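You operate a simulated robot arm through the tools that you are given. There is no shell and no other tool. Be economical: measure what you need, move in short steps, check, and stop when the job is done.

The job below is to be done with a simulated robot arm. You get a single attempt, and the scene is never put back.

JOB
Put things in order on the dining table top. At the end: the small white vase stands where the white bulb stood; the white bulb from the dining table top stands where the green pen pot stood; the green pen pot stands on top of the brown album (marked "Dapplor Album"); the small green vase stands on top of the grey paper ball; whatever was shut is shut again. Leave all else as you found it, and nothing knocked over.

Only the result counts: the job must be done as asked and must still hold three seconds after the hand-in. Knocking over, shifting, dropping, spilling or breaking anything else fails it.

ROBOT AND FRAMES
A 7-joint arm with a two-finger parallel gripper, fixed in place. Base frame: the origin is at the foot of the arm, x ahead of it, y to its left, z up; the work surface is at about z = 0. Units: m, degrees, N and s.
With the tool pointing down near the work surface it reaches from about 0.22 to 0.58 m from the base axis. Its first joint turns from -66.0 to 66.0 degrees. Payload 2.5 kg.
The TCP is the grasp point between the finger pads, 0.023 m short of the fingertips. In the tool frame z runs along the fingers and y along their closing line. The gripper opens to 0.094 m. The fingers are 0.038 m wide and 0.01 m thick; the gripper's body (0.054 by 0.096 m) begins 0.039 m behind the TCP.
Orientation is told as [roll, pitch, yaw] about the base's x, y, z axes, in that order, counted from this pose: with the fingers straight down and closing along the base's y, the tool's x points along the base's -x, its y along +y and its z along -z.

CONTROLS
- The arm moves only by the tool apply_moves. Its argument "commands" is text: rows parted by semicolons, each of 7 numbers parted by spaces: the shift along the tool's x, y, z in mm, then the turn, a rotation vector about the tool's x, y, z in degrees, then the closure in counts, from 0 (fully open) to 255 (shut). In form: tx ty tz ax ay az gripper; .... A call has 1 to 12 rows; each row is the pose to reach, as a shift and turn from the pose commanded when the call began, along the tool's axes at that moment. A row lasts 0.2 s, in which the tool goes at most 0.05 m and 8.6 degrees; a call with a longer step from one row to the next is refused whole, and so is a gripper value outside its range. Where a pose cannot be reached the arm comes as near as it can. A force on the tool above 40 N (or 10 N above the force at the start of the call, whichever is more), or a blocked arm, ends the call early, and 0.2 s more pass. Each finger travels about 0.108 m/s and halts on what it meets, pressing with about 45 N; the grip force reading is that of the motor and also rises with nothing between the fingers. The clock runs only during rows and for 0.2 s after the last one: add rows that repeat a pose to give the fingers time. It gives the time, the measured TCP pose, the force on the tool (base axes), the opening and the grip force at its end, in the units of the frame above (readings bear some noise).
- Cameras (640 x 400 px; columns grow to the right, rows downward): "scene" is fixed at [0.1128, -0.4123, 0.5288]; the picture's right is [0.84, -0.54, 0.00], its down [-0.39, -0.61, -0.69] and it looks along [0.37, 0.58, -0.72] (base axes); focal length 297 px, centre (320, 200). "wrist" rides on the gripper at [-0.039, 0, -0.044] in the tool frame; the picture's right is [0.00, -1.00, 0.00], its down [0.97, 0.00, -0.24] and it looks along [0.24, 0.00, 0.97] (tool axes); focal length 218 px, centre (320, 200).
- grab_frame(camera): a new picture of that camera. It takes no simulated time.
- probe_pixels(camera, pixels): for up to 12 pixels [column, row] of the newest picture of that camera ("zoom" is the newest enlarged one), the place [x, y, z] in the base frame of the surface seen there, good to about 0.002 m. It takes no simulated time.
- close_up(camera, box): a new picture of the part [left, top, right, bottom] of that camera's present view, enlarged. It takes no simulated time.
- sign_off(): hands the job in; it is judged then, once.

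Work in short steps. Measure before you move; look again where a grasp or a placing could have gone wrong, and mend it. You have 80 turns and 54 pictures in all, those below and enlarged ones among them. Open the gripper and draw the arm clear of the work before you hand the job in, unless the task says otherwise; then end with one line.

The tools are called after "Call:" by a JSON object that holds its "method" and its "body". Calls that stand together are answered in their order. apply_moves: Moves the arm, as the interface text tells. Its arguments: {"type":"object","properties":{"commands":{"type":"string"}},"required":["commands"]} The other tools are called the same way: grab_frame (camera) takes a picture; probe_pixels (camera, pixels) gives the place of the surface under pixels of a picture; close_up (camera, box) takes an enlarged picture of a part of a camera's view; sign_off () hands the job in.

At the start:

```text
clock: 0.0
eef_pos: [0.3271, -0.1896, 0.311]
ee_rot: [-0.1, 0.0, 0.0]
force: [0.2, 0.4, -0.2]
width: 0.094
grasp_force: 0.1
```

scene: 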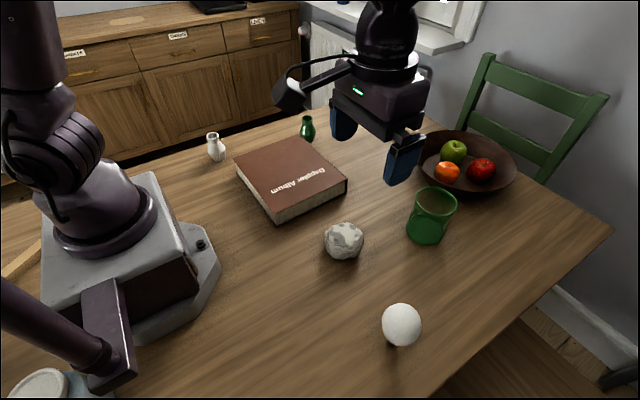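
wrist: 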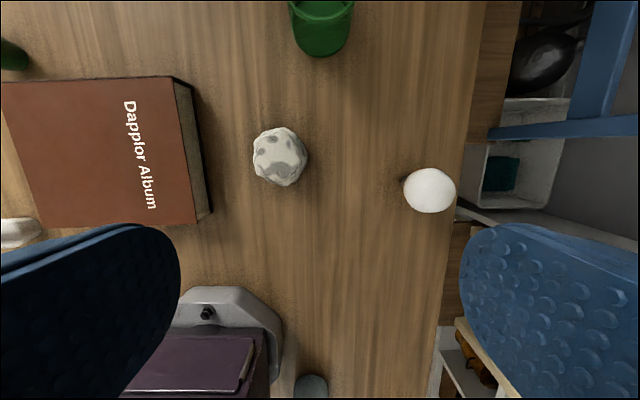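

I see the bulb near (402,325), pen pot (431,215), paper ball (344,240), album (290,178), white vase (215,147), green vase (307,128). I probe them first.

Call:
{"method": "probe_pixels", "body": {"camera": "scene", "pixels": [[402, 308], [402, 325], [396, 344], [437, 195], [425, 240], [344, 227], [340, 256], [213, 137], [217, 158], [307, 119], [307, 138], [290, 178]]}}

Call:
{"method": "close_up", "body": {"camera": "scene", "box": [180, 90, 360, 202]}}

Call:
{"method": "close_up", "body": {"camera": "scene", "box": [310, 170, 502, 370]}}

```text
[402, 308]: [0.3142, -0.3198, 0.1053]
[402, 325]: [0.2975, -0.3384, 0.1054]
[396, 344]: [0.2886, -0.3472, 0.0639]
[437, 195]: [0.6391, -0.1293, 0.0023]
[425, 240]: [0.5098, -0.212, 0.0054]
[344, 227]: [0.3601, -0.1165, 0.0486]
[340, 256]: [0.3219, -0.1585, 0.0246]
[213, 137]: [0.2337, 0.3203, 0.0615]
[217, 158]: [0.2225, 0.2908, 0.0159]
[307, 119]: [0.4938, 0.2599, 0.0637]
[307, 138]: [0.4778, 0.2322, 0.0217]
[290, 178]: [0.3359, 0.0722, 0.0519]
```

```text
3.56 times, centred on (270, 146) of scene
```

zoom: 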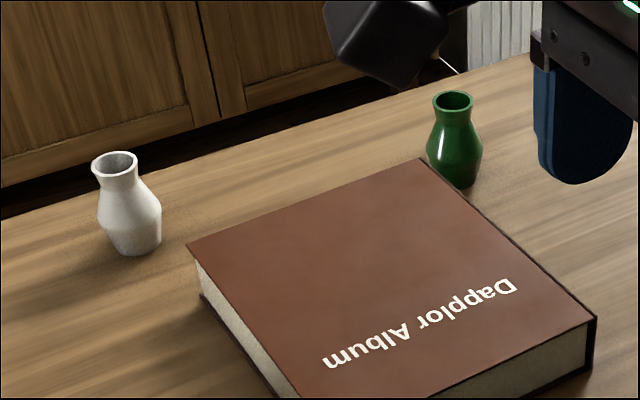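

```text
2.00 times, centred on (406, 270) of scene
```

zoom: 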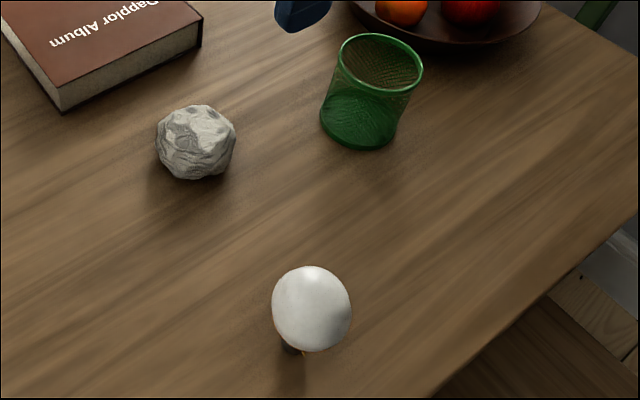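

I probe details of pot rim, bulb outline and ball top on the newest zoom.

Call:
{"method": "probe_pixels", "body": {"camera": "zoom", "pixels": [[341, 52], [422, 77], [382, 35], [374, 90], [322, 122], [392, 142], [292, 351], [300, 356], [276, 308], [347, 308], [310, 269], [355, 148]]}}

Call:
{"method": "probe_pixels", "body": {"camera": "zoom", "pixels": [[196, 112], [180, 120], [210, 120], [195, 130], [160, 140], [234, 140], [195, 179], [62, 85], [200, 20], [200, 107], [185, 108], [225, 122]]}}

```text
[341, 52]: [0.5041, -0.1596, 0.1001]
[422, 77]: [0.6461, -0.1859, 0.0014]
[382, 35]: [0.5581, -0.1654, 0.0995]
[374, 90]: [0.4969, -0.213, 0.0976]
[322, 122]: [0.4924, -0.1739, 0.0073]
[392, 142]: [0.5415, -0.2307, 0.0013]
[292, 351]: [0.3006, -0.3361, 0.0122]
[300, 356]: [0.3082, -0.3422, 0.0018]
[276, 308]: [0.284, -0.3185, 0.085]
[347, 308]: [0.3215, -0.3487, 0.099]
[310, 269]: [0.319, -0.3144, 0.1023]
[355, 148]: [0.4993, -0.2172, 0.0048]
```

```text
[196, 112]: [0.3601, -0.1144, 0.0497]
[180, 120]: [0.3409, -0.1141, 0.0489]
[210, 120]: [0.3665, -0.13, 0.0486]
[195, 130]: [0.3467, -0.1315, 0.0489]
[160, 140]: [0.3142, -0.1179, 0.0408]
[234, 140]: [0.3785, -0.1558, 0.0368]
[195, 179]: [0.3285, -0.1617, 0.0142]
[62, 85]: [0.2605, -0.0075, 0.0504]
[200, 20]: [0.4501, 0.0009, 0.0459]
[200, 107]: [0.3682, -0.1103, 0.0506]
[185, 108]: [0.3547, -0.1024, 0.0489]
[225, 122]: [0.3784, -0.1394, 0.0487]
```

The pot's rim centre comes out near (0.528,-0.190), 78 mm wide and 0.10 tall; the ball has a flat top at z=0.049. I move above the pot at z≈0.25 and look.

Call:
{"method": "apply_moves", "body": {"commands": "-40 0 12 0 0 0 0;-80 0 24 0 0 0 0;-120 0 36 0 0 0 0;-160 0 48 0 0 0 0;-200 0 60 0 0 0 0;-200 0 60 0 0 0 0"}}

Call:
{"method": "grab_frame", "body": {"camera": "wrist"}}

```text
clock: 1.4
eef_pos: [0.5228, -0.1885, 0.2499]
ee_rot: [0.0, 0.1, 0.1]
force: [-0.7, 0.1, -0.2]
width: 0.0941
grasp_force: 0.0
```

```text
49 pictures are left
```

wrist: 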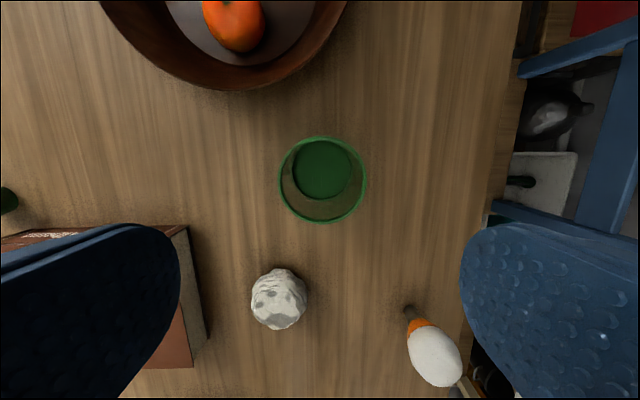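

The pot's rim spans columns 279–367, rows 136–223; I probe rim points, the pot floor and the album's corner.

Call:
{"method": "probe_pixels", "body": {"camera": "wrist", "pixels": [[281, 179], [365, 179], [323, 138], [323, 221], [322, 169], [278, 276], [278, 300], [255, 298], [303, 298], [190, 235], [435, 360], [407, 310]]}}

Call:
{"method": "close_up", "body": {"camera": "wrist", "box": [240, 120, 480, 400]}}

```text
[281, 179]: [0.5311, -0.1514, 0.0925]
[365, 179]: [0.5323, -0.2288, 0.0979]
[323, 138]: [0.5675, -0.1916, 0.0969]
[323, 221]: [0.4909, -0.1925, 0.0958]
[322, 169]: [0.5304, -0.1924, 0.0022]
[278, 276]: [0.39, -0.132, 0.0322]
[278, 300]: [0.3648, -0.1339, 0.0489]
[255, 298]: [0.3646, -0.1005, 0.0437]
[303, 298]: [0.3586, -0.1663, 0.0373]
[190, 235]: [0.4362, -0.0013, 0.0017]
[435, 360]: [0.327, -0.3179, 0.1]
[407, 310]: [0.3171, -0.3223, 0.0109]
```

```text
1.43 times, centred on (360, 260) of wrist
```

zoom: 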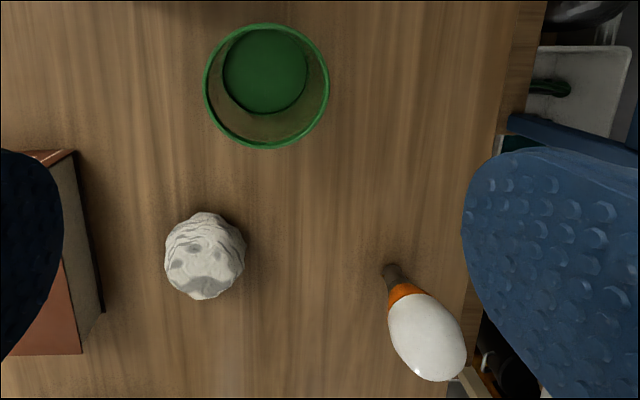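

The pot's centre is (0.530,-0.191), rim radius 39 mm. I go down to z=0.14 (tips still over the rim), to check the alignment reading.

Call:
{"method": "apply_moves", "body": {"commands": "-2 -1 40 0 0 0 0;-3 -1.5 80 0 0 0 0;-3 -1.5 108 0 0 0 0;-3 -1.5 108 0 0 0 0;-3 -1.5 108 0 0 0 0"}}

```text
clock: 2.6
eef_pos: [0.5281, -0.191, 0.1411]
ee_rot: [0.0, 0.0, 0.0]
force: [-0.2, 0.1, 0.0]
width: 0.094
grasp_force: 0.1
```

Aligned within 2 mm; I go down to z=0.072 and close.

Call:
{"method": "apply_moves", "body": {"commands": "-1.5 0 25 0 0 0 0;-1.5 0 50 0 0 0 0;-1.5 0 69 0 0 0 0;-1.5 0 69 0 0 0 0;-1.5 0 69 0 0 0 255;-1.5 0 69 0 0 0 255;-1.5 0 69 0 0 0 255"}}

Call:
{"method": "grab_frame", "body": {"camera": "wrist"}}

```text
clock: 4.2
eef_pos: [0.5305, -0.1916, 0.0714]
ee_rot: [0.0, 0.0, 0.0]
force: [0.8, -0.1, -0.2]
width: 0.0792
grasp_force: 44.3
```

```text
47 pictures are left
```

wrist: 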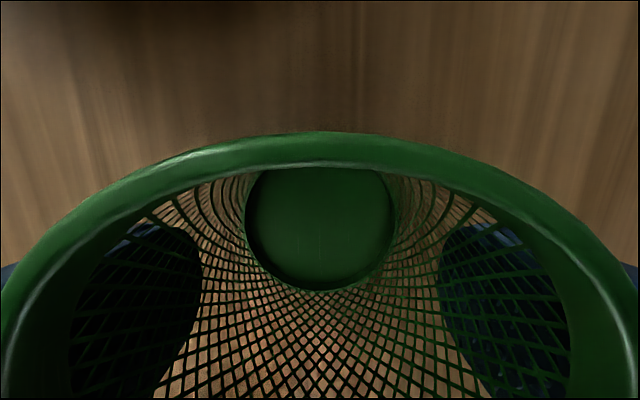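

Grip holds at 79 mm. I lift and take a scene picture.

Call:
{"method": "apply_moves", "body": {"commands": "0 0 -20 0 0 0 255;0 0 -60 0 0 0 255;0 0 -100 0 0 0 255;0 0 -140 0 0 0 255;0 0 -140 0 0 0 255"}}

Call:
{"method": "grab_frame", "body": {"camera": "scene"}}

Call:
{"method": "probe_pixels", "body": {"camera": "scene", "pixels": [[237, 158], [297, 139], [345, 181], [278, 211], [290, 178]]}}

```text
clock: 5.4
eef_pos: [0.5308, -0.1934, 0.2131]
ee_rot: [0.0, 0.0, -0.1]
force: [0.9, -0.1, -1.4]
width: 0.0792
grasp_force: 45.0
```

```text
46 pictures are left
```

scene: 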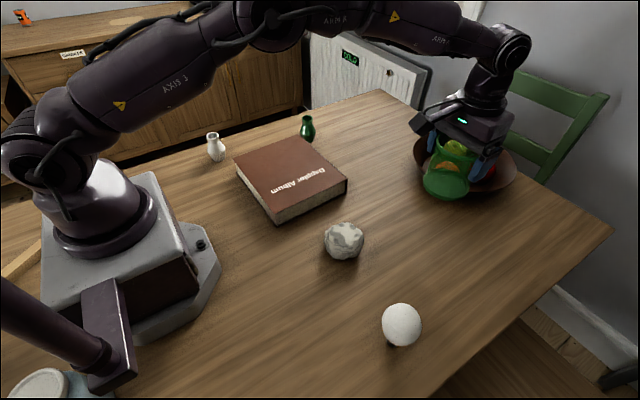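

```text
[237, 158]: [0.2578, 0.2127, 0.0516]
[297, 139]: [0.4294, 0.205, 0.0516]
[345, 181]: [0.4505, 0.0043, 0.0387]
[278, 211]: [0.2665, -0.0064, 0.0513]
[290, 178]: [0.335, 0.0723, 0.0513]
```

Album top is z=0.0513, spanning x 0.26–0.44, y 0–0.21. I carry the pot to (0.345,0.09) at this height.

Call:
{"method": "apply_moves", "body": {"commands": "23 35 0 0 0 0 255;46 71 0 0 0 0 255;70 106 0 0 0 0 255;93 142 0 0 0 0 255;116 177 0 0 0 0 255;140 212 0 0 0 0 255;163 248 0 0 0 0 255;186 283 0 0 0 0 255;186 283 20 0 0 0 255;186 283 40 0 0 0 255;186 283 60 0 0 0 255;186 283 60 0 0 0 255"}}

Call:
{"method": "grab_frame", "body": {"camera": "scene"}}

```text
clock: 8.0
eef_pos: [0.345, 0.0925, 0.1533]
ee_rot: [0.0, 0.0, 0.0]
force: [-0.2, -0.3, -0.6]
width: 0.0793
grasp_force: 45.7
```

```text
45 pictures are left
```

scene: 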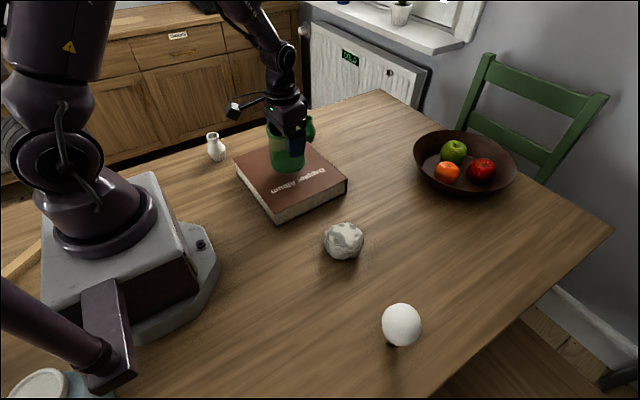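

The pot hangs over the album with about 30 mm to go; I lower it to z≈0.124.

Call:
{"method": "apply_moves", "body": {"commands": "0 0 12 0 0 0 255;0 0 22 0 0 0 255;0 0 27 0 0 0 255;0 0 29 0 0 0 255;0 0 30 0 0 0 255;0 0 30 0 0 0 255"}}

```text
clock: 9.4
eef_pos: [0.344, 0.093, 0.123]
ee_rot: [0.0, -0.1, 0.0]
force: [-0.3, -0.1, -1.4]
width: 0.0792
grasp_force: 45.3
```

No clear contact yet; 1 mm lower, then open and rise.

Call:
{"method": "apply_moves", "body": {"commands": "0 0 1 0 0 0 255;0 0 1 0 0 0 255;0 0 1 0 0 0 0;0 0 1 0 0 0 0;0 0 -10 0 0 0 0;0 0 -40 0 0 0 0;0 0 -80 0 0 0 0;0 0 -115 0 0 0 0;0 0 -115 0 0 0 0"}}

Call:
{"method": "close_up", "body": {"camera": "scene", "box": [180, 70, 372, 230]}}

Call:
{"method": "grab_frame", "body": {"camera": "wrist"}}

```text
clock: 11.4
eef_pos: [0.3474, 0.0924, 0.2389]
ee_rot: [0.0, 0.0, -0.1]
force: [-0.1, -0.3, 0.5]
width: 0.0936
grasp_force: 0.0
```

```text
2.50 times, centred on (276, 150) of scene
```

zoom: 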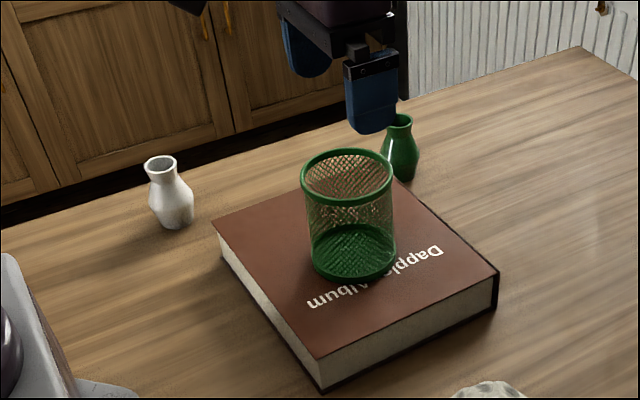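

```text
43 pictures are left
```

wrist: 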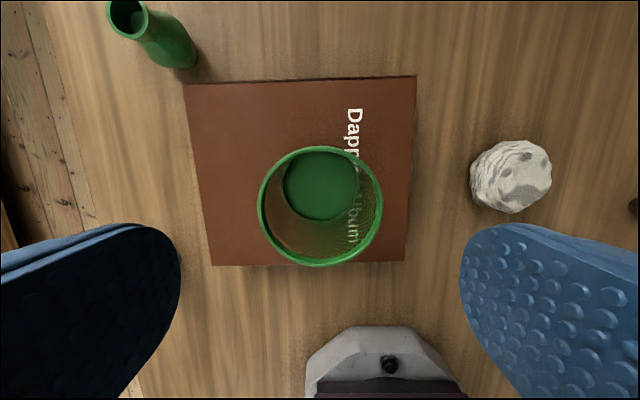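

The pot stands on the album. Next the bulb: I move above (0.307,-0.330) at z≈0.26 and look.

Call:
{"method": "apply_moves", "body": {"commands": "4 -42 -2 0 0 0 0;8 -84 -4 0 0 0 0;12 -126 -8 0 0 0 0;16 -169 -12 0 0 0 0;20 -211 -15 0 0 0 0;24 -253 -18 0 0 0 0;28 -295 -20 0 0 0 0;32 -338 -20 0 0 0 0;36 -380 -20 0 0 0 0;40 -422 -20 0 0 0 0;40 -422 -20 0 0 0 0"}}

Call:
{"method": "grab_frame", "body": {"camera": "wrist"}}

Call:
{"method": "close_up", "body": {"camera": "scene", "box": [320, 270, 480, 370]}}

```text
clock: 13.8
eef_pos: [0.3063, -0.3334, 0.257]
ee_rot: [0.0, 0.0, 0.0]
force: [0.3, 0.2, 0.2]
width: 0.0939
grasp_force: 0.0
```

```text
42 pictures are left
```

wrist: 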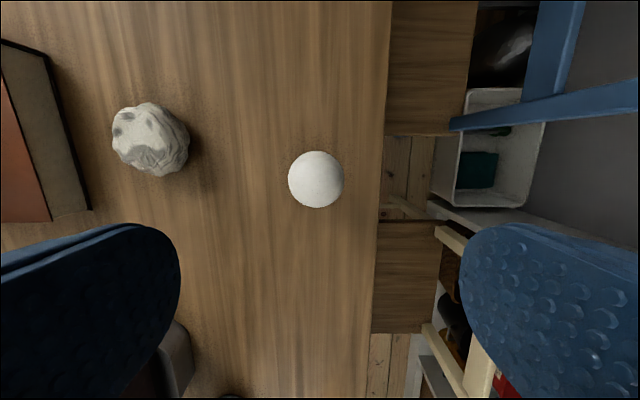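

```text
4.00 times, centred on (400, 320) of scene
```

zoom: 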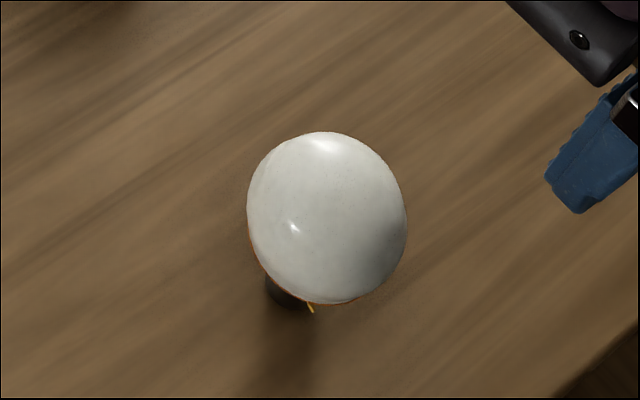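

The globe spans columns 288–344, rows 151–208 in the wrist view; I probe it.

Call:
{"method": "probe_pixels", "body": {"camera": "wrist", "pixels": [[316, 180], [291, 180], [341, 180], [316, 154], [316, 205], [310, 178], [322, 182], [380, 180]]}}

Call:
{"method": "probe_pixels", "body": {"camera": "zoom", "pixels": [[270, 280], [285, 298], [305, 302], [265, 290], [311, 308], [250, 215], [404, 220], [325, 135]]}}

```text
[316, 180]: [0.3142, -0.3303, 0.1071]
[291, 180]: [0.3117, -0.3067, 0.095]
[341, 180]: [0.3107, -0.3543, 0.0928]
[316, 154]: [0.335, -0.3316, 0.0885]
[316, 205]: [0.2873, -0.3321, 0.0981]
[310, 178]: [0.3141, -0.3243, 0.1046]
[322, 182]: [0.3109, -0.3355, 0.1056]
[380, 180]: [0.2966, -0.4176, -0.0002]
```

```text
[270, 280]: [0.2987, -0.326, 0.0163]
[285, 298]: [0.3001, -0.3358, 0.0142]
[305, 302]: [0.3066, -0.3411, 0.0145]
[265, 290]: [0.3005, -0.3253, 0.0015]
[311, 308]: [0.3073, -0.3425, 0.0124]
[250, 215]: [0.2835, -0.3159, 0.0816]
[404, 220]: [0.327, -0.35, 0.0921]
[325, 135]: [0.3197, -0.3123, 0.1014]
```

Globe centre is (0.310,-0.331), about 52 mm wide, top 0.1075, so its equator is near z=0.081. I go down to z=0.14 and check.

Call:
{"method": "apply_moves", "body": {"commands": "-4 2 40 0 0 0 0;-4 2 80 0 0 0 0;-4 2 115 0 0 0 0;-4 2 115 0 0 0 0;-4 2 115 0 0 0 0"}}

Call:
{"method": "grab_frame", "body": {"camera": "wrist"}}

```text
clock: 15.0
eef_pos: [0.31, -0.3281, 0.1415]
ee_rot: [0.1, -0.1, 0.0]
force: [0.5, 0.5, 0.8]
width: 0.094
grasp_force: 0.2
```

```text
40 pictures are left
```

wrist: 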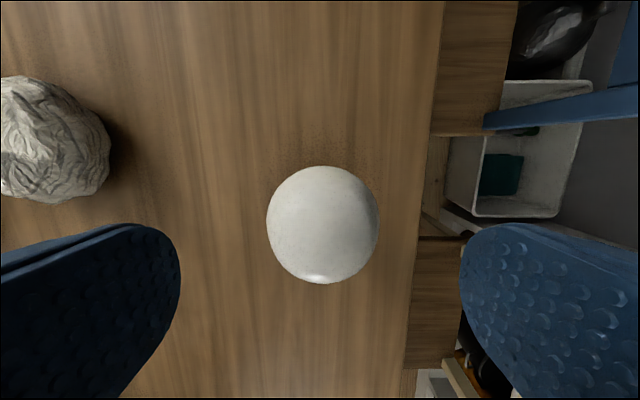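

The globe's centre column 322 matches the finger midline within 1–2 mm. I go down to z≈0.080 and close.

Call:
{"method": "apply_moves", "body": {"commands": "0 -1.5 25 0 0 0 0;0 -1.5 45 0 0 0 0;0 -1.5 61 0 0 0 0;0 -1.5 61 0 0 0 0;0 -1.5 61 0 0 0 100;0 -1.5 61 0 0 0 255;0 -1.5 61 0 0 0 255;0 -1.5 61 0 0 0 255"}}

Call:
{"method": "close_up", "body": {"camera": "scene", "box": [320, 250, 512, 370]}}

```text
clock: 16.8
eef_pos: [0.3094, -0.3293, 0.0815]
ee_rot: [0.0, 0.1, -0.1]
force: [0.0, 0.1, 0.8]
width: 0.0578
grasp_force: 45.2
```

```text
3.33 times, centred on (416, 310) of scene
```

zoom: 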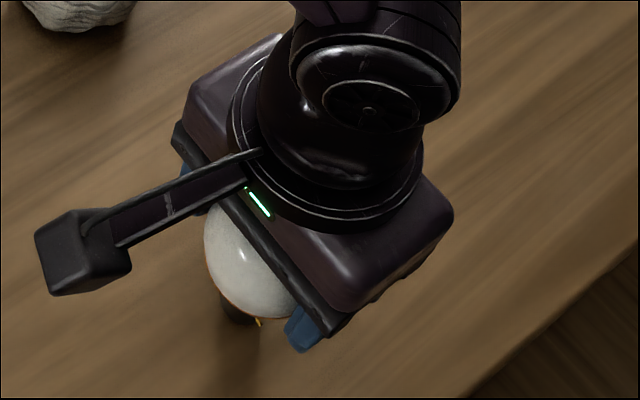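

Gripped at 58 mm. I lift and look from the scene camera.

Call:
{"method": "apply_moves", "body": {"commands": "0 0 -15 0 0 0 255;0 0 -45 0 0 0 255;0 0 -85 0 0 0 255;0 0 -120 0 0 0 255;0 0 -120 0 0 0 255"}}

Call:
{"method": "close_up", "body": {"camera": "scene", "box": [320, 210, 512, 330]}}

```text
clock: 18.0
eef_pos: [0.3106, -0.3276, 0.2032]
ee_rot: [0.0, 0.0, 0.1]
force: [-0.3, 0.0, -0.3]
width: 0.0579
grasp_force: 45.0
```

```text
3.33 times, centred on (416, 270) of scene
```

zoom: 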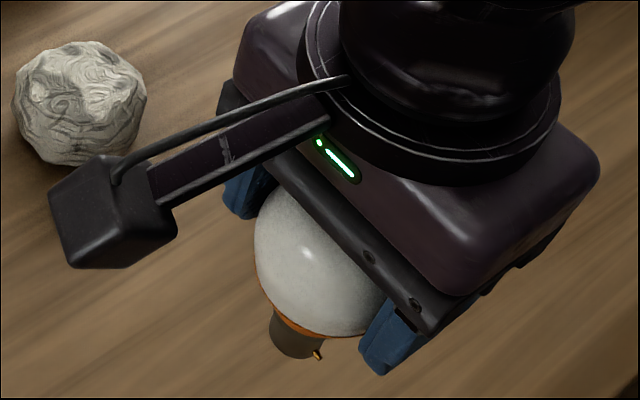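

Bulb is held upright (bayonet base). I carry it to the pot's old spot: TCP (0.530,-0.190).

Call:
{"method": "apply_moves", "body": {"commands": "-37 23 0 0 0 0 255;-73 46 0 0 0 0 255;-110 69 0 0 0 0 255;-147 92 0 0 0 0 255;-183 115 0 0 0 0 255;-220 138 0 0 0 0 255;-220 138 20 0 0 0 255;-220 138 50 0 0 0 255;-220 138 80 0 0 0 255;-220 138 90 0 0 0 255;-220 138 90 0 0 0 255"}}

Call:
{"method": "close_up", "body": {"camera": "scene", "box": [350, 130, 542, 250]}}

```text
clock: 20.4
eef_pos: [0.5309, -0.192, 0.113]
ee_rot: [-0.1, 0.0, 0.0]
force: [0.4, 0.4, -0.4]
width: 0.0574
grasp_force: 44.9
```

```text
3.33 times, centred on (446, 190) of scene
```

zoom: 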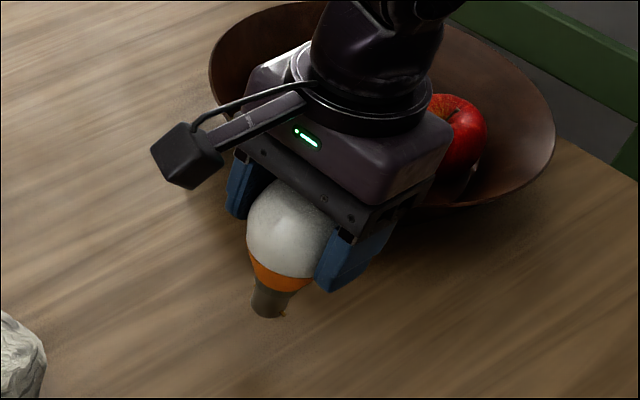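

It hangs upright; I lower it to z≈0.0815, 1 mm shift in y.

Call:
{"method": "apply_moves", "body": {"commands": "0 1 12 0 0 0 255;0 1 22 0 0 0 255;0 1 28 0 0 0 255;0 1 30.5 0 0 0 255;0 1 31.5 0 0 0 255;0 1 31.5 0 0 0 255;0 1 31.5 0 0 0 255"}}

```text
clock: 22.0
eef_pos: [0.531, -0.1901, 0.0811]
ee_rot: [-0.1, -0.1, 0.0]
force: [-1.5, -0.3, 7.8]
width: 0.0577
grasp_force: 44.9
```

A 7.8 N contact shows it touches the table. I ease up slightly and open, wait, then rise.

Call:
{"method": "apply_moves", "body": {"commands": "0 0 -0.4 0 0 0 255;0 0 -0.4 0 0 0 200;0 0 -0.4 0 0 0 100;0 0 -0.4 0 0 0 0;0 0 -0.4 0 0 0 0;0 0 -20 0 0 0 0;0 0 -60 0 0 0 0;0 0 -100 0 0 0 0;0 0 -140 0 0 0 0;0 0 -140 0 0 0 0"}}

Call:
{"method": "grab_frame", "body": {"camera": "scene"}}

Call:
{"method": "grab_frame", "body": {"camera": "wrist"}}

```text
clock: 24.2
eef_pos: [0.5287, -0.1884, 0.2219]
ee_rot: [0.0, 0.0, 0.0]
force: [-0.4, -0.2, -0.5]
width: 0.0941
grasp_force: 0.2
```

```text
36 pictures are left
```

scene: 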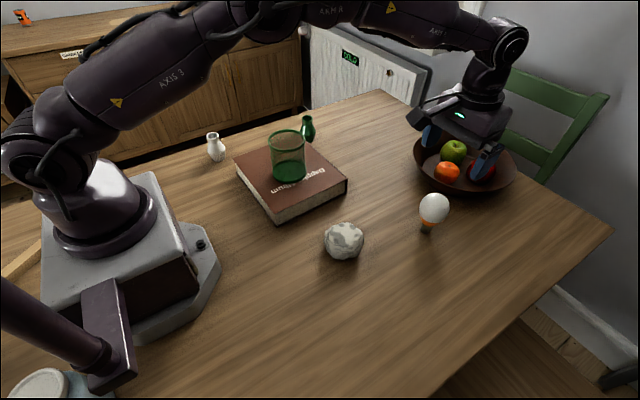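

```text
35 pictures are left
```

wrist: 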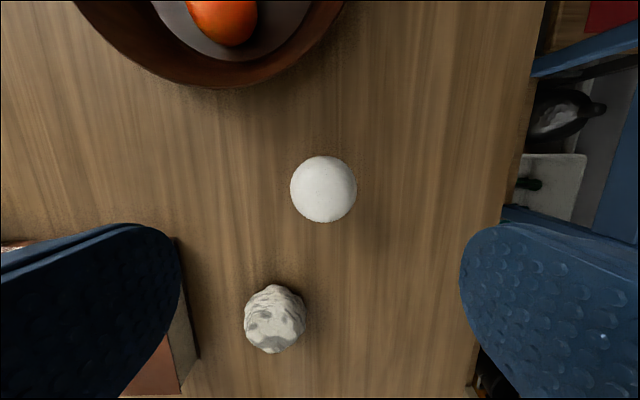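

The bulb stands in the pot's place. Now I head for the white vase, via a path at z≈0.25 (pot top is 0.15).

Call:
{"method": "apply_moves", "body": {"commands": "25 40 -3 0 0 0 0;50 80 -6 0 0 0 0;75 120 -9 0 0 0 0;100 160 -12 0 0 0 0;125 200 -15 0 0 0 0;150 240 -18 0 0 0 0;175 280 -20 0 0 0 0;200 320 -20 0 0 0 0;225 360 -20 0 0 0 0;250 400 -20 0 0 0 0;275 440 -20 0 0 0 0;295 480 -20 0 0 0 0"}}

Call:
{"method": "grab_frame", "body": {"camera": "wrist"}}

```text
clock: 26.8
eef_pos: [0.2363, 0.2918, 0.241]
ee_rot: [0.0, -0.1, 0.1]
force: [0.1, -0.3, -0.5]
width: 0.0942
grasp_force: 0.1
```

```text
34 pictures are left
```

wrist: 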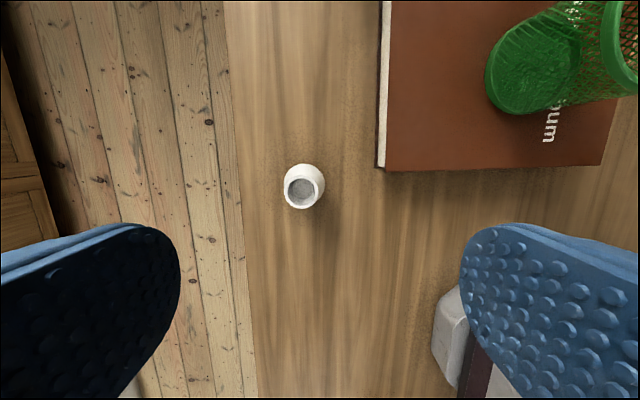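

Vase mouth is at (301,191), body spanning columns 284–325. I probe.

Call:
{"method": "probe_pixels", "body": {"camera": "wrist", "pixels": [[286, 190], [316, 192], [301, 178], [301, 207], [323, 183], [310, 166], [301, 191], [315, 172]]}}

Call:
{"method": "close_up", "body": {"camera": "scene", "box": [195, 120, 243, 170]}}

```text
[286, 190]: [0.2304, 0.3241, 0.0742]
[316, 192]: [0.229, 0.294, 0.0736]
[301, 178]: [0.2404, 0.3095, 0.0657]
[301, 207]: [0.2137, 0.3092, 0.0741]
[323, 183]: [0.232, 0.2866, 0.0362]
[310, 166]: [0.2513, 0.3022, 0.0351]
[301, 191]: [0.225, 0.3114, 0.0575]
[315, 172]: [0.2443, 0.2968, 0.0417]
```

```text
8.00 times, centred on (219, 145) of scene
```

zoom: 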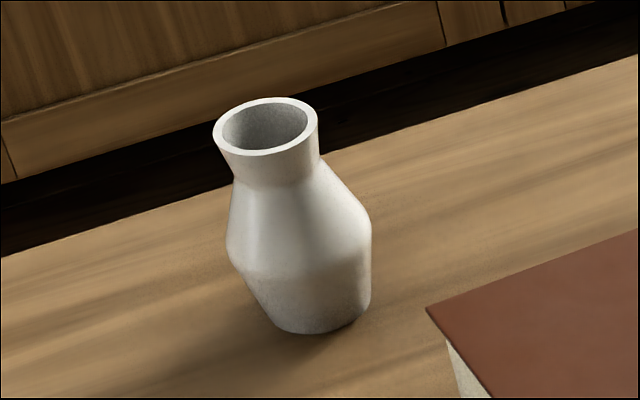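

Vase centre (0.229,0.309), rim z=0.074, widest (~44 mm) at z≈0.036. I descend to z≈0.13 above it and check alignment.

Call:
{"method": "apply_moves", "body": {"commands": "6 15 30 0 0 0 0;6 15 70 0 0 0 0;6 15 105 0 0 0 0;6 15 105 0 0 0 0;6 15 105 0 0 0 0"}}

Call:
{"method": "grab_frame", "body": {"camera": "wrist"}}

```text
clock: 28.0
eef_pos: [0.2273, 0.3067, 0.1349]
ee_rot: [0.1, 0.1, 0.0]
force: [0.3, 0.2, 0.0]
width: 0.0938
grasp_force: 0.2
```

```text
32 pictures are left
```

wrist: 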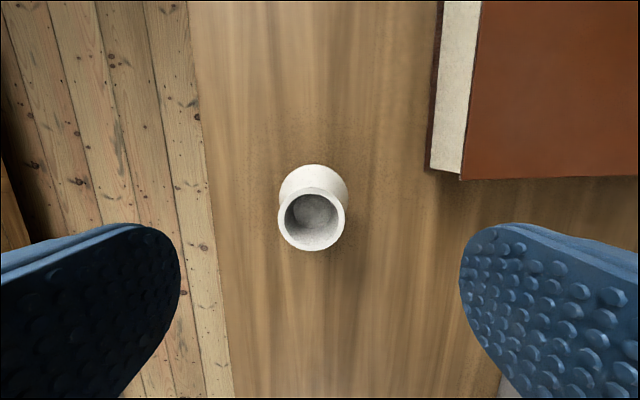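

The vase sits ~4 mm toward +y (column 312). I shift 3.5 mm, descend to z≈0.040 and close gently.

Call:
{"method": "apply_moves", "body": {"commands": "-1.5 3.5 30 0 0 0 0;-1.5 3.5 65 0 0 0 0;-1.5 3.5 94 0 0 0 0;-1.5 3.5 94 0 0 0 0;-1.5 3.5 94 0 0 0 120;-1.5 3.5 94 0 0 0 255;-1.5 3.5 94 0 0 0 255;-1.5 3.5 94 0 0 0 255"}}

Call:
{"method": "grab_frame", "body": {"camera": "wrist"}}

```text
clock: 29.8
eef_pos: [0.2287, 0.3079, 0.0433]
ee_rot: [0.0, 0.0, 0.0]
force: [-0.1, 0.4, -0.6]
width: 0.0486
grasp_force: 45.0
```

```text
31 pictures are left
```

wrist: 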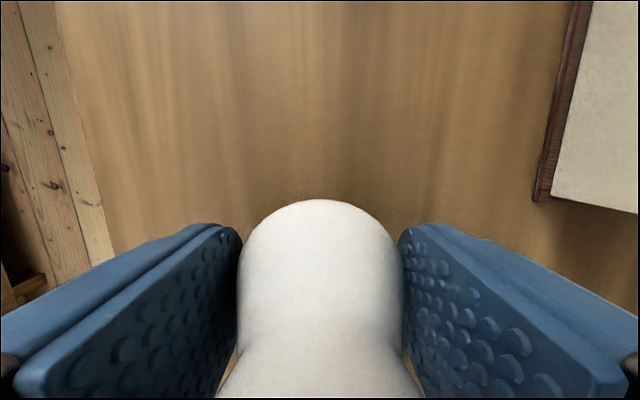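

Held at 49 mm. I lift to z≈0.24 and start carrying it toward the bulb's old spot.

Call:
{"method": "apply_moves", "body": {"commands": "0 0 -15 0 0 0 255;0 0 -50 0 0 0 255;0 0 -95 0 0 0 255;0 0 -140 0 0 0 255;0 0 -180 0 0 0 255;0 0 -200 0 0 0 255;-8 -45 -200 0 0 0 255;-14 -90 -200 0 0 0 255;-20 -135 -200 0 0 0 255;-26 -180 -200 0 0 0 255;-32 -225 -200 0 0 0 255"}}

Call:
{"method": "grab_frame", "body": {"camera": "scene"}}

```text
clock: 32.2
eef_pos: [0.2652, 0.0818, 0.2389]
ee_rot: [0.0, 0.1, 0.1]
force: [-0.6, -1.4, -1.8]
width: 0.0485
grasp_force: 44.8
```

```text
30 pictures are left
```

scene: 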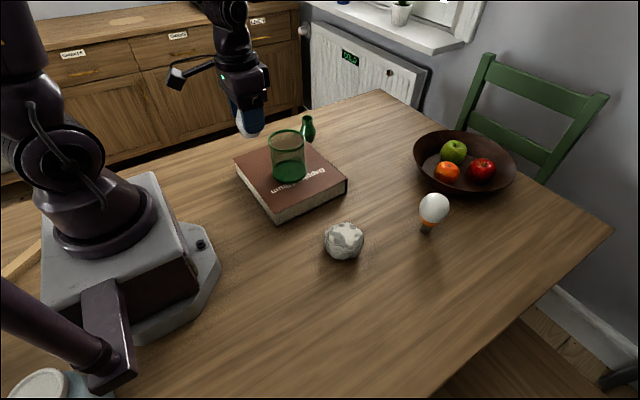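

All is undisturbed; I carry on to (0.310,-0.331).

Call:
{"method": "apply_moves", "body": {"commands": "-5 -42 0 0 0 0 255;-9 -83 0 0 0 0 255;-14 -125 0 0 0 0 255;-19 -166 0 0 0 0 255;-23 -208 0 0 0 0 255;-28 -249 0 0 0 0 255;-33 -291 0 0 0 0 255;-38 -332 0 0 0 0 255;-42 -374 0 0 0 0 255;-47 -413 0 0 0 0 255;-47 -413 20 0 0 0 255;-47 -413 20 0 0 0 255"}}

```text
clock: 34.8
eef_pos: [0.3093, -0.3276, 0.2231]
ee_rot: [-0.1, 0.2, 0.0]
force: [-0.4, -0.3, -0.5]
width: 0.0486
grasp_force: 45.1
```

I shift 3 mm in y, and lower to z≈0.06 for a check.

Call:
{"method": "apply_moves", "body": {"commands": "-0.5 -3 45 0 0 0 255;-0.5 -3 90 0 0 0 255;-0.5 -3 130 0 0 0 255;-0.5 -3 160 0 0 0 255;-0.5 -3 160 0 0 0 255;-0.5 -3 160 0 0 0 255"}}

Call:
{"method": "close_up", "body": {"camera": "scene", "box": [320, 250, 512, 370]}}

```text
clock: 36.2
eef_pos: [0.3095, -0.3339, 0.0619]
ee_rot: [0.0, 0.0, 0.1]
force: [-0.3, -0.3, -1.1]
width: 0.0485
grasp_force: 44.8
```

```text
3.33 times, centred on (416, 310) of scene
```

zoom: 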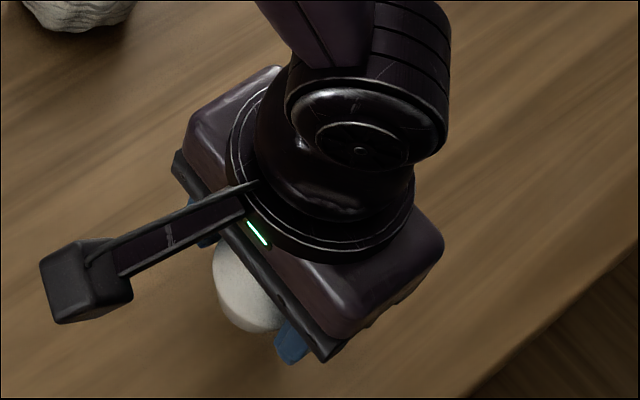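

Lower slowly to z≈0.043, watching force.

Call:
{"method": "apply_moves", "body": {"commands": "0 1.5 8 0 0 0 255;0 1.5 14 0 0 0 255;0 1.5 17 0 0 0 255;0 1.5 18.5 0 0 0 255;0 1.5 18.5 0 0 0 255"}}

```text
clock: 37.4
eef_pos: [0.3107, -0.3302, 0.0443]
ee_rot: [0.0, 0.0, 0.0]
force: [0.1, 0.4, -0.8]
width: 0.0485
grasp_force: 44.8
```

Not yet touching; I step 0.5 mm at a time.

Call:
{"method": "apply_moves", "body": {"commands": "0 0 0.5 0 0 0 255;0 0 1 0 0 0 255;0 0 1.3 0 0 0 255;0 0 1.3 0 0 0 255"}}

```text
clock: 38.4
eef_pos: [0.3089, -0.3305, 0.0416]
ee_rot: [-0.1, 0.1, 0.0]
force: [-0.1, -0.5, -0.7]
width: 0.0487
grasp_force: 45.6
```

Still no contact force; another millimetre.

Call:
{"method": "apply_moves", "body": {"commands": "0 0 0.5 0 0 0 255;0 0 1 0 0 0 255;0 0 1 0 0 0 255"}}

```text
clock: 39.2
eef_pos: [0.3092, -0.3318, 0.0422]
ee_rot: [0.0, 0.0, 0.1]
force: [-2.9, 5.0, 10.5]
width: 0.0486
grasp_force: 44.8
```

Contact (10 N). I ease off 0.5 mm, open, and rise.

Call:
{"method": "apply_moves", "body": {"commands": "0 0 -0.5 0 0 0 255;0 0 -0.5 0 0 0 200;0 0 -0.5 0 0 0 100;0 0 -0.5 0 0 0 0;0 0 -0.5 0 0 0 0;0 0 -20 0 0 0 0;0 0 -65 0 0 0 0;0 0 -110 0 0 0 0;0 0 -155 0 0 0 0;0 0 -200 0 0 0 0;0 0 -200 0 0 0 0"}}

Call:
{"method": "grab_frame", "body": {"camera": "wrist"}}

Call:
{"method": "grab_frame", "body": {"camera": "scene"}}

```text
clock: 41.6
eef_pos: [0.3081, -0.3292, 0.2425]
ee_rot: [0.1, 0.0, 0.0]
force: [0.4, -0.5, -0.7]
width: 0.0941
grasp_force: 0.0
```

```text
28 pictures are left
```

wrist: 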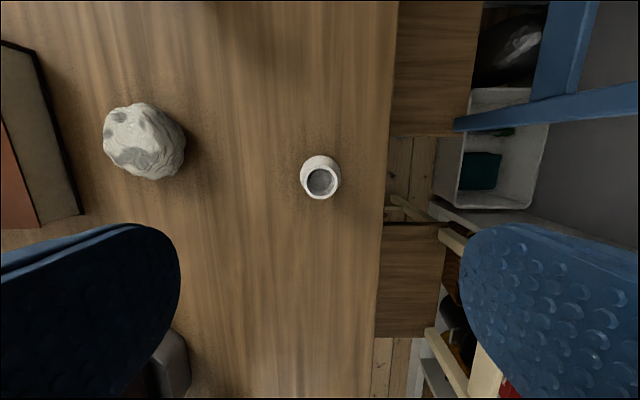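

```text
27 pictures are left
```

scene: 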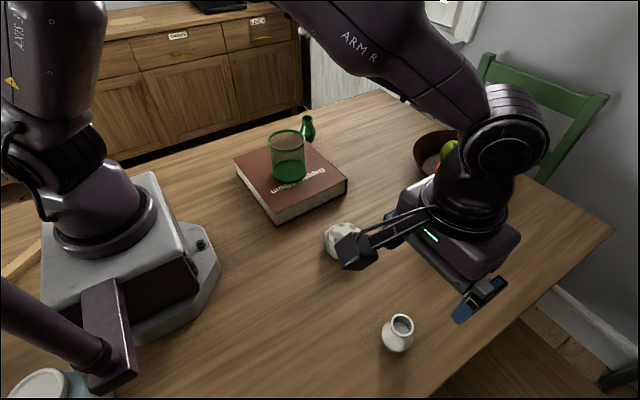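

The white vase stands upright at the bulb's old spot. Next I look down at the paper ball to find its top's best spot.

Call:
{"method": "apply_moves", "body": {"commands": "-10 50 0 0 0 0 0;-20 99 0 0 0 0 0;-30 148 0 0 0 0 0;-40 196 0 0 0 0 0;-40 196 30 0 0 0 0;-40 196 50 0 0 0 0;-40 196 50 0 0 0 0"}}

Call:
{"method": "close_up", "body": {"camera": "wrist", "box": [240, 120, 400, 260]}}

Call:
{"method": "grab_frame", "body": {"camera": "wrist"}}

```text
refused: row 1 steps farther than a row can; nothing moved
```

```text
2.86 times, centred on (320, 190) of wrist
```

zoom: 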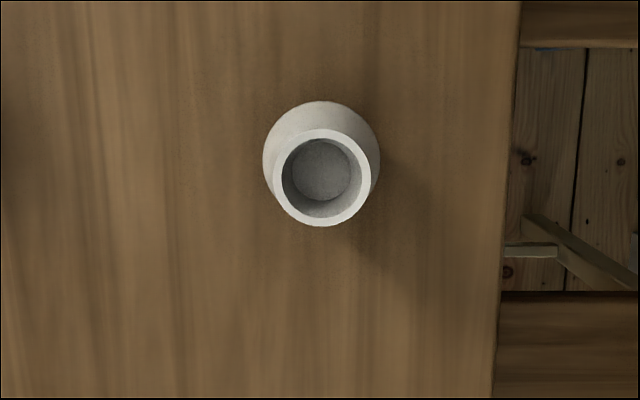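

```text
25 pictures are left
```

wrist: 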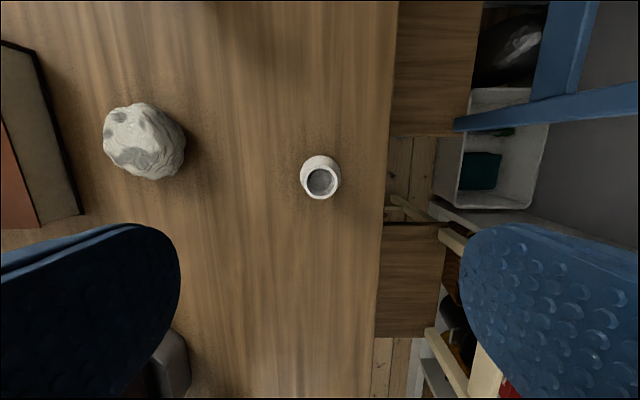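

The first row was too long by a millimetre (refused); I redo it with shorter rows.

Call:
{"method": "apply_moves", "body": {"commands": "-8 40 0 0 0 0 0;-16 80 0 0 0 0 0;-24 120 0 0 0 0 0;-32 160 0 0 0 0 0;-40 196 0 0 0 0 0;-40 196 30 0 0 0 0;-40 196 60 0 0 0 0;-40 196 60 0 0 0 0;-40 196 60 0 0 0 0"}}

Call:
{"method": "close_up", "body": {"camera": "wrist", "box": [220, 100, 420, 225]}}

```text
clock: 43.6
eef_pos: [0.3491, -0.1342, 0.1791]
ee_rot: [0.0, 0.0, 0.0]
force: [-0.4, 0.5, 0.0]
width: 0.0942
grasp_force: 0.0
```

```text
3.20 times, centred on (320, 162) of wrist
```

zoom: 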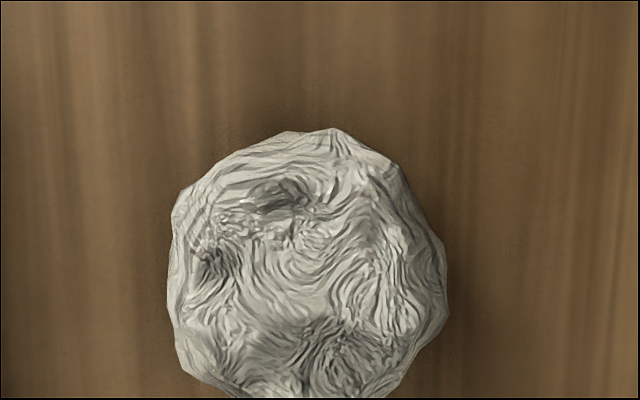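

The ball fills zoom columns 170–448, rows 128–400. I probe a grid across its top.

Call:
{"method": "probe_pixels", "body": {"camera": "zoom", "pixels": [[310, 265], [250, 265], [200, 265], [370, 265], [425, 265], [310, 205], [310, 155], [310, 325], [310, 380], [255, 210], [365, 210], [265, 330]]}}

Call:
{"method": "probe_pixels", "body": {"camera": "zoom", "pixels": [[365, 330], [220, 230], [220, 310], [400, 240], [400, 310], [340, 180], [280, 180], [340, 360], [280, 360], [340, 300], [280, 240], [173, 265]]}}

```text
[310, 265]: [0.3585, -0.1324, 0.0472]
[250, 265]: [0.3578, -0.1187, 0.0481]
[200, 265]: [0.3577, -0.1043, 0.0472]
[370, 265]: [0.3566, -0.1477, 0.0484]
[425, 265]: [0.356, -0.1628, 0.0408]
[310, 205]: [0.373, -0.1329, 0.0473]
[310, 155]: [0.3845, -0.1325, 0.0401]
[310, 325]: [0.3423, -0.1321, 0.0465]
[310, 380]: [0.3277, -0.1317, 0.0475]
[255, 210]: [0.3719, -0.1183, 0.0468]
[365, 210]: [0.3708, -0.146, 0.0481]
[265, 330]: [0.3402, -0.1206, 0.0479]
```

```text
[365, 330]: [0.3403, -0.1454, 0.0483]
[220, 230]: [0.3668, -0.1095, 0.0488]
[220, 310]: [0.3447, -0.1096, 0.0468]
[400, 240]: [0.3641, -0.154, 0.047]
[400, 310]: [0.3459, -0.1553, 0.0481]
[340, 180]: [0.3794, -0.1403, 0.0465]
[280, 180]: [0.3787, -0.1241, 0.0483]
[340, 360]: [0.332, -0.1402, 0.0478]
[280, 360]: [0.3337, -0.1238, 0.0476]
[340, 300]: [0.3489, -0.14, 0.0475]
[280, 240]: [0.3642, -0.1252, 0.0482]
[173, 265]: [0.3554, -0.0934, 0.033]
```

The ball top is flat at z≈0.0477, centre (0.354,-0.131). Now to the green vase, at z≈0.25.

Call:
{"method": "apply_moves", "body": {"commands": "-5 0 -45 0 0 0 0;-15 30 -71 0 0 0 0;-30 72 -71 0 0 0 0;-45 114 -71 0 0 0 0;-60 157 -71 0 0 0 0;-75 200 -71 0 0 0 0;-90 244 -71 0 0 0 0;-105 288 -71 0 0 0 0;-120 333 -71 0 0 0 0;-133 376 -71 0 0 0 0;-133 376 -71 0 0 0 0"}}

Call:
{"method": "grab_frame", "body": {"camera": "wrist"}}

Call:
{"method": "close_up", "body": {"camera": "scene", "box": [270, 100, 342, 160]}}

```text
clock: 46.0
eef_pos: [0.4797, 0.2432, 0.2515]
ee_rot: [0.0, 0.0, 0.1]
force: [-0.5, 0.9, -0.2]
width: 0.0941
grasp_force: 0.0
```

```text
23 pictures are left
```

wrist: 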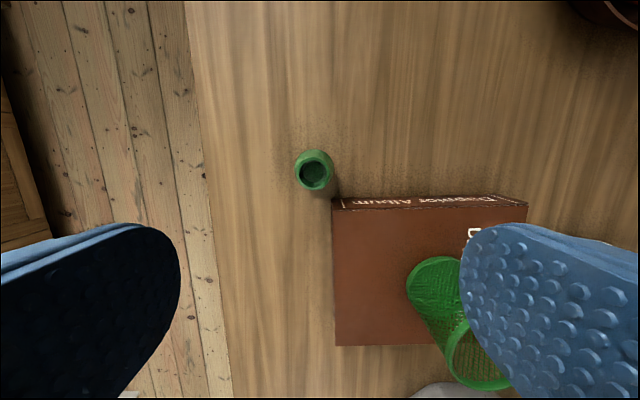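

```text
6.67 times, centred on (306, 130) of scene
```

zoom: 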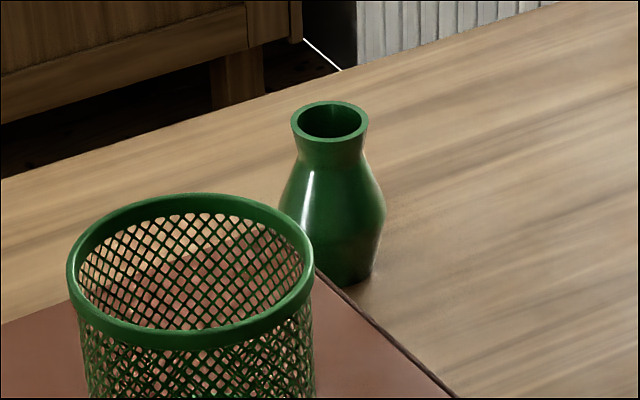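

Vase mouth at (313,174), body columns 294–334; album top edge starts at row ~200. I probe these.

Call:
{"method": "probe_pixels", "body": {"camera": "wrist", "pixels": [[300, 174], [326, 174], [313, 161], [313, 187], [332, 166], [296, 166], [316, 151], [335, 200], [335, 212], [400, 198], [400, 208], [525, 200]]}}

```text
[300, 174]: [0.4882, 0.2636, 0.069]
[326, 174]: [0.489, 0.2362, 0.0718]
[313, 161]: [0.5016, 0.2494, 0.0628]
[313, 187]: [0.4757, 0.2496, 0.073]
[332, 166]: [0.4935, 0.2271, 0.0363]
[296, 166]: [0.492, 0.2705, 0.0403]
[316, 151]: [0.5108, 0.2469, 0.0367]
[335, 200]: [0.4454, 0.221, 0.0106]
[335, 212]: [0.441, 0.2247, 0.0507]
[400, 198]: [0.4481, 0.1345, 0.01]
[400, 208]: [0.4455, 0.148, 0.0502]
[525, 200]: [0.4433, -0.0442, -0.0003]
```

Green vase centre is (0.489,0.249); album edge x≤0.447, so fingers (x≥0.470) clear it. I descend to z≈0.13 and check.

Call:
{"method": "apply_moves", "body": {"commands": "-8 5 40 0 0 0 0;-8 5 80 0 0 0 0;-8 5 118 0 0 0 0;-8 5 118 0 0 0 0;-8 5 118 0 0 0 0"}}

Call:
{"method": "grab_frame", "body": {"camera": "wrist"}}

```text
clock: 47.2
eef_pos: [0.4883, 0.2472, 0.1355]
ee_rot: [0.0, 0.0, 0.1]
force: [-1.0, -0.1, -0.7]
width: 0.0938
grasp_force: 0.0
```

```text
21 pictures are left
```

wrist: 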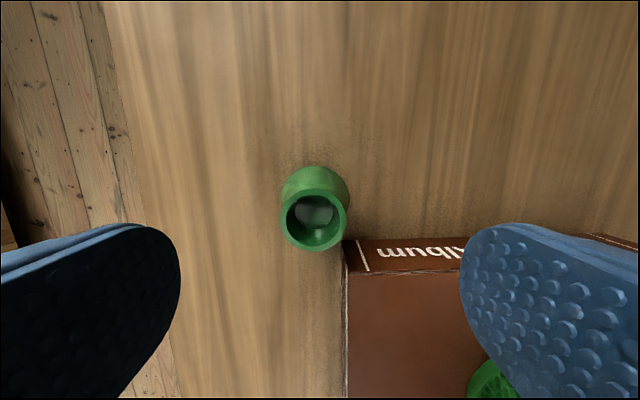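

Vase is ~3 mm toward +y (column 314). I shift 2.5 mm, descend to z≈0.042, close.

Call:
{"method": "apply_moves", "body": {"commands": "-0.5 2.5 30 0 0 0 0;-0.5 2.5 65 0 0 0 0;-0.5 2.5 93 0 0 0 0;-0.5 2.5 93 0 0 0 0;-0.5 2.5 93 0 0 0 120;-0.5 2.5 93 0 0 0 255;-0.5 2.5 93 0 0 0 255;-0.5 2.5 93 0 0 0 255"}}

Call:
{"method": "grab_frame", "body": {"camera": "wrist"}}

```text
clock: 49.0
eef_pos: [0.4907, 0.2495, 0.0422]
ee_rot: [0.1, 0.0, 0.0]
force: [0.2, -0.3, -1.1]
width: 0.0487
grasp_force: 44.8
```

```text
20 pictures are left
```

wrist: 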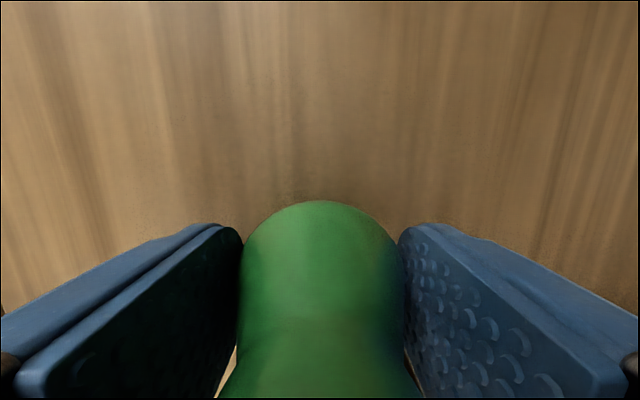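

Held at 49 mm. I lift straight up to z≈0.24 then start toward the ball.

Call:
{"method": "apply_moves", "body": {"commands": "0 0 -15 0 0 0 255;0 0 -50 0 0 0 255;0 0 -95 0 0 0 255;0 0 -140 0 0 0 255;0 0 -180 0 0 0 255;0 0 -200 0 0 0 255;15 -42 -200 0 0 0 255;30 -84 -200 0 0 0 255;45 -126 -200 0 0 0 255;60 -168 -200 0 0 0 255;75 -210 -200 0 0 0 255;75 -210 -200 0 0 0 255"}}

Call:
{"method": "apply_moves", "body": {"commands": "15 -42 0 0 0 0 255;30 -84 0 0 0 0 255;45 -126 0 0 0 0 255;61 -170 0 0 0 0 255;61 -170 40 0 0 0 255;61 -170 80 0 0 0 255;61 -170 100 0 0 0 255;61 -170 100 0 0 0 255;61 -170 100 0 0 0 255"}}

Call:
{"method": "close_up", "body": {"camera": "scene", "box": [260, 150, 452, 270]}}

```text
clock: 51.6
eef_pos: [0.4176, 0.0367, 0.2416]
ee_rot: [0.0, 0.0, 0.1]
force: [0.1, 1.0, -1.3]
width: 0.0484
grasp_force: 44.8
```

```text
clock: 53.6
eef_pos: [0.3526, -0.1307, 0.1438]
ee_rot: [0.0, 0.1, 0.1]
force: [-0.3, 0.1, -1.9]
width: 0.0486
grasp_force: 45.2
```

```text
3.33 times, centred on (356, 210) of scene
```

zoom: 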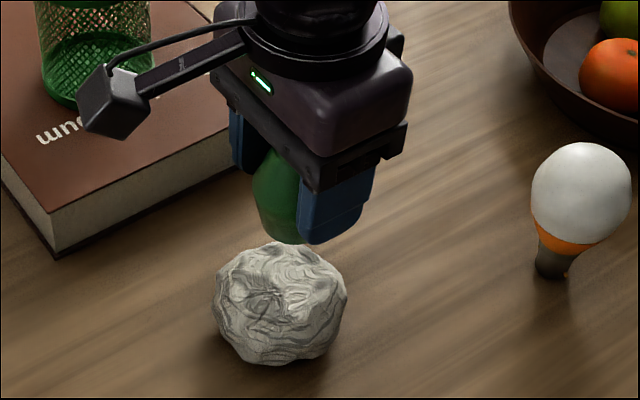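

The vase hangs right over the ball. I lower to z≈0.093 first.

Call:
{"method": "apply_moves", "body": {"commands": "-1 0 20 0 0 0 255;-1 0 38 0 0 0 255;-1 0 47 0 0 0 255;-1 0 50 0 0 0 255;-1 0 50 0 0 0 255"}}

Call:
{"method": "apply_moves", "body": {"commands": "0 0 0.5 0 0 0 255;0 0 1 0 0 0 255;0 0 1.5 0 0 0 255;0 0 1.5 0 0 0 255"}}

Call:
{"method": "close_up", "body": {"camera": "scene", "box": [300, 180, 396, 270]}}

```text
clock: 54.8
eef_pos: [0.3555, -0.1311, 0.0922]
ee_rot: [0.0, 0.1, 0.0]
force: [-0.5, 1.0, -2.0]
width: 0.0486
grasp_force: 45.2
```

```text
clock: 55.8
eef_pos: [0.3564, -0.1324, 0.0895]
ee_rot: [0.0, 0.0, 0.1]
force: [-1.1, 1.4, 5.1]
width: 0.0487
grasp_force: 44.8
```

```text
4.44 times, centred on (348, 225) of scene
```

zoom: 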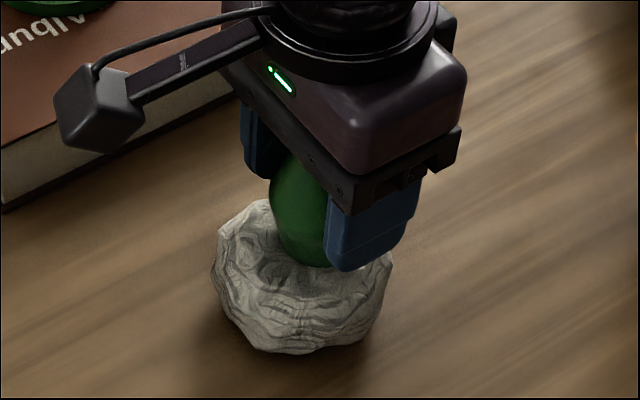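

Contact at 5 N with the vase's foot on the ball's top. I ease 0.2 mm, open slowly, and rise.

Call:
{"method": "apply_moves", "body": {"commands": "0 0 -0.2 0 0 0 255;0 0 -0.2 0 0 0 200;0 0 -0.2 0 0 0 140;0 0 -0.2 0 0 0 70;0 0 -0.2 0 0 0 0;0 0 -0.2 0 0 0 0;0 0 -15 0 0 0 0;0 0 -50 0 0 0 0;0 0 -95 0 0 0 0;0 0 -140 0 0 0 0;0 0 -180 0 0 0 0;0 0 -180 0 0 0 0"}}

Call:
{"method": "grab_frame", "body": {"camera": "scene"}}

Call:
{"method": "grab_frame", "body": {"camera": "wrist"}}

```text
clock: 58.4
eef_pos: [0.3548, -0.1292, 0.2719]
ee_rot: [0.1, 0.0, 0.2]
force: [-0.1, 1.3, 0.3]
width: 0.0938
grasp_force: 0.0
```

```text
17 pictures are left
```

scene: 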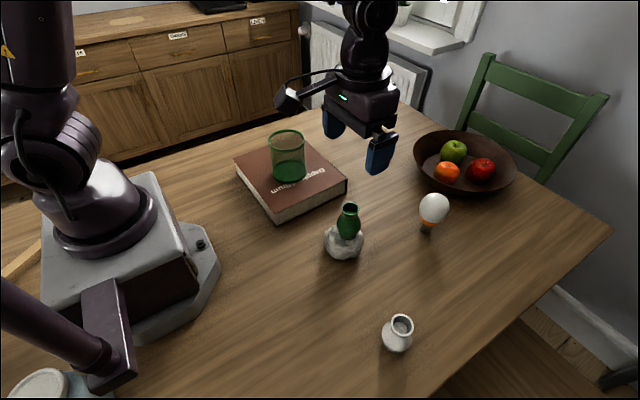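

```text
16 pictures are left
```

wrist: 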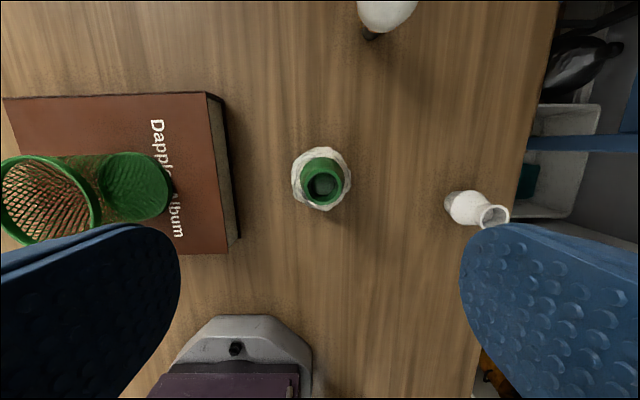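

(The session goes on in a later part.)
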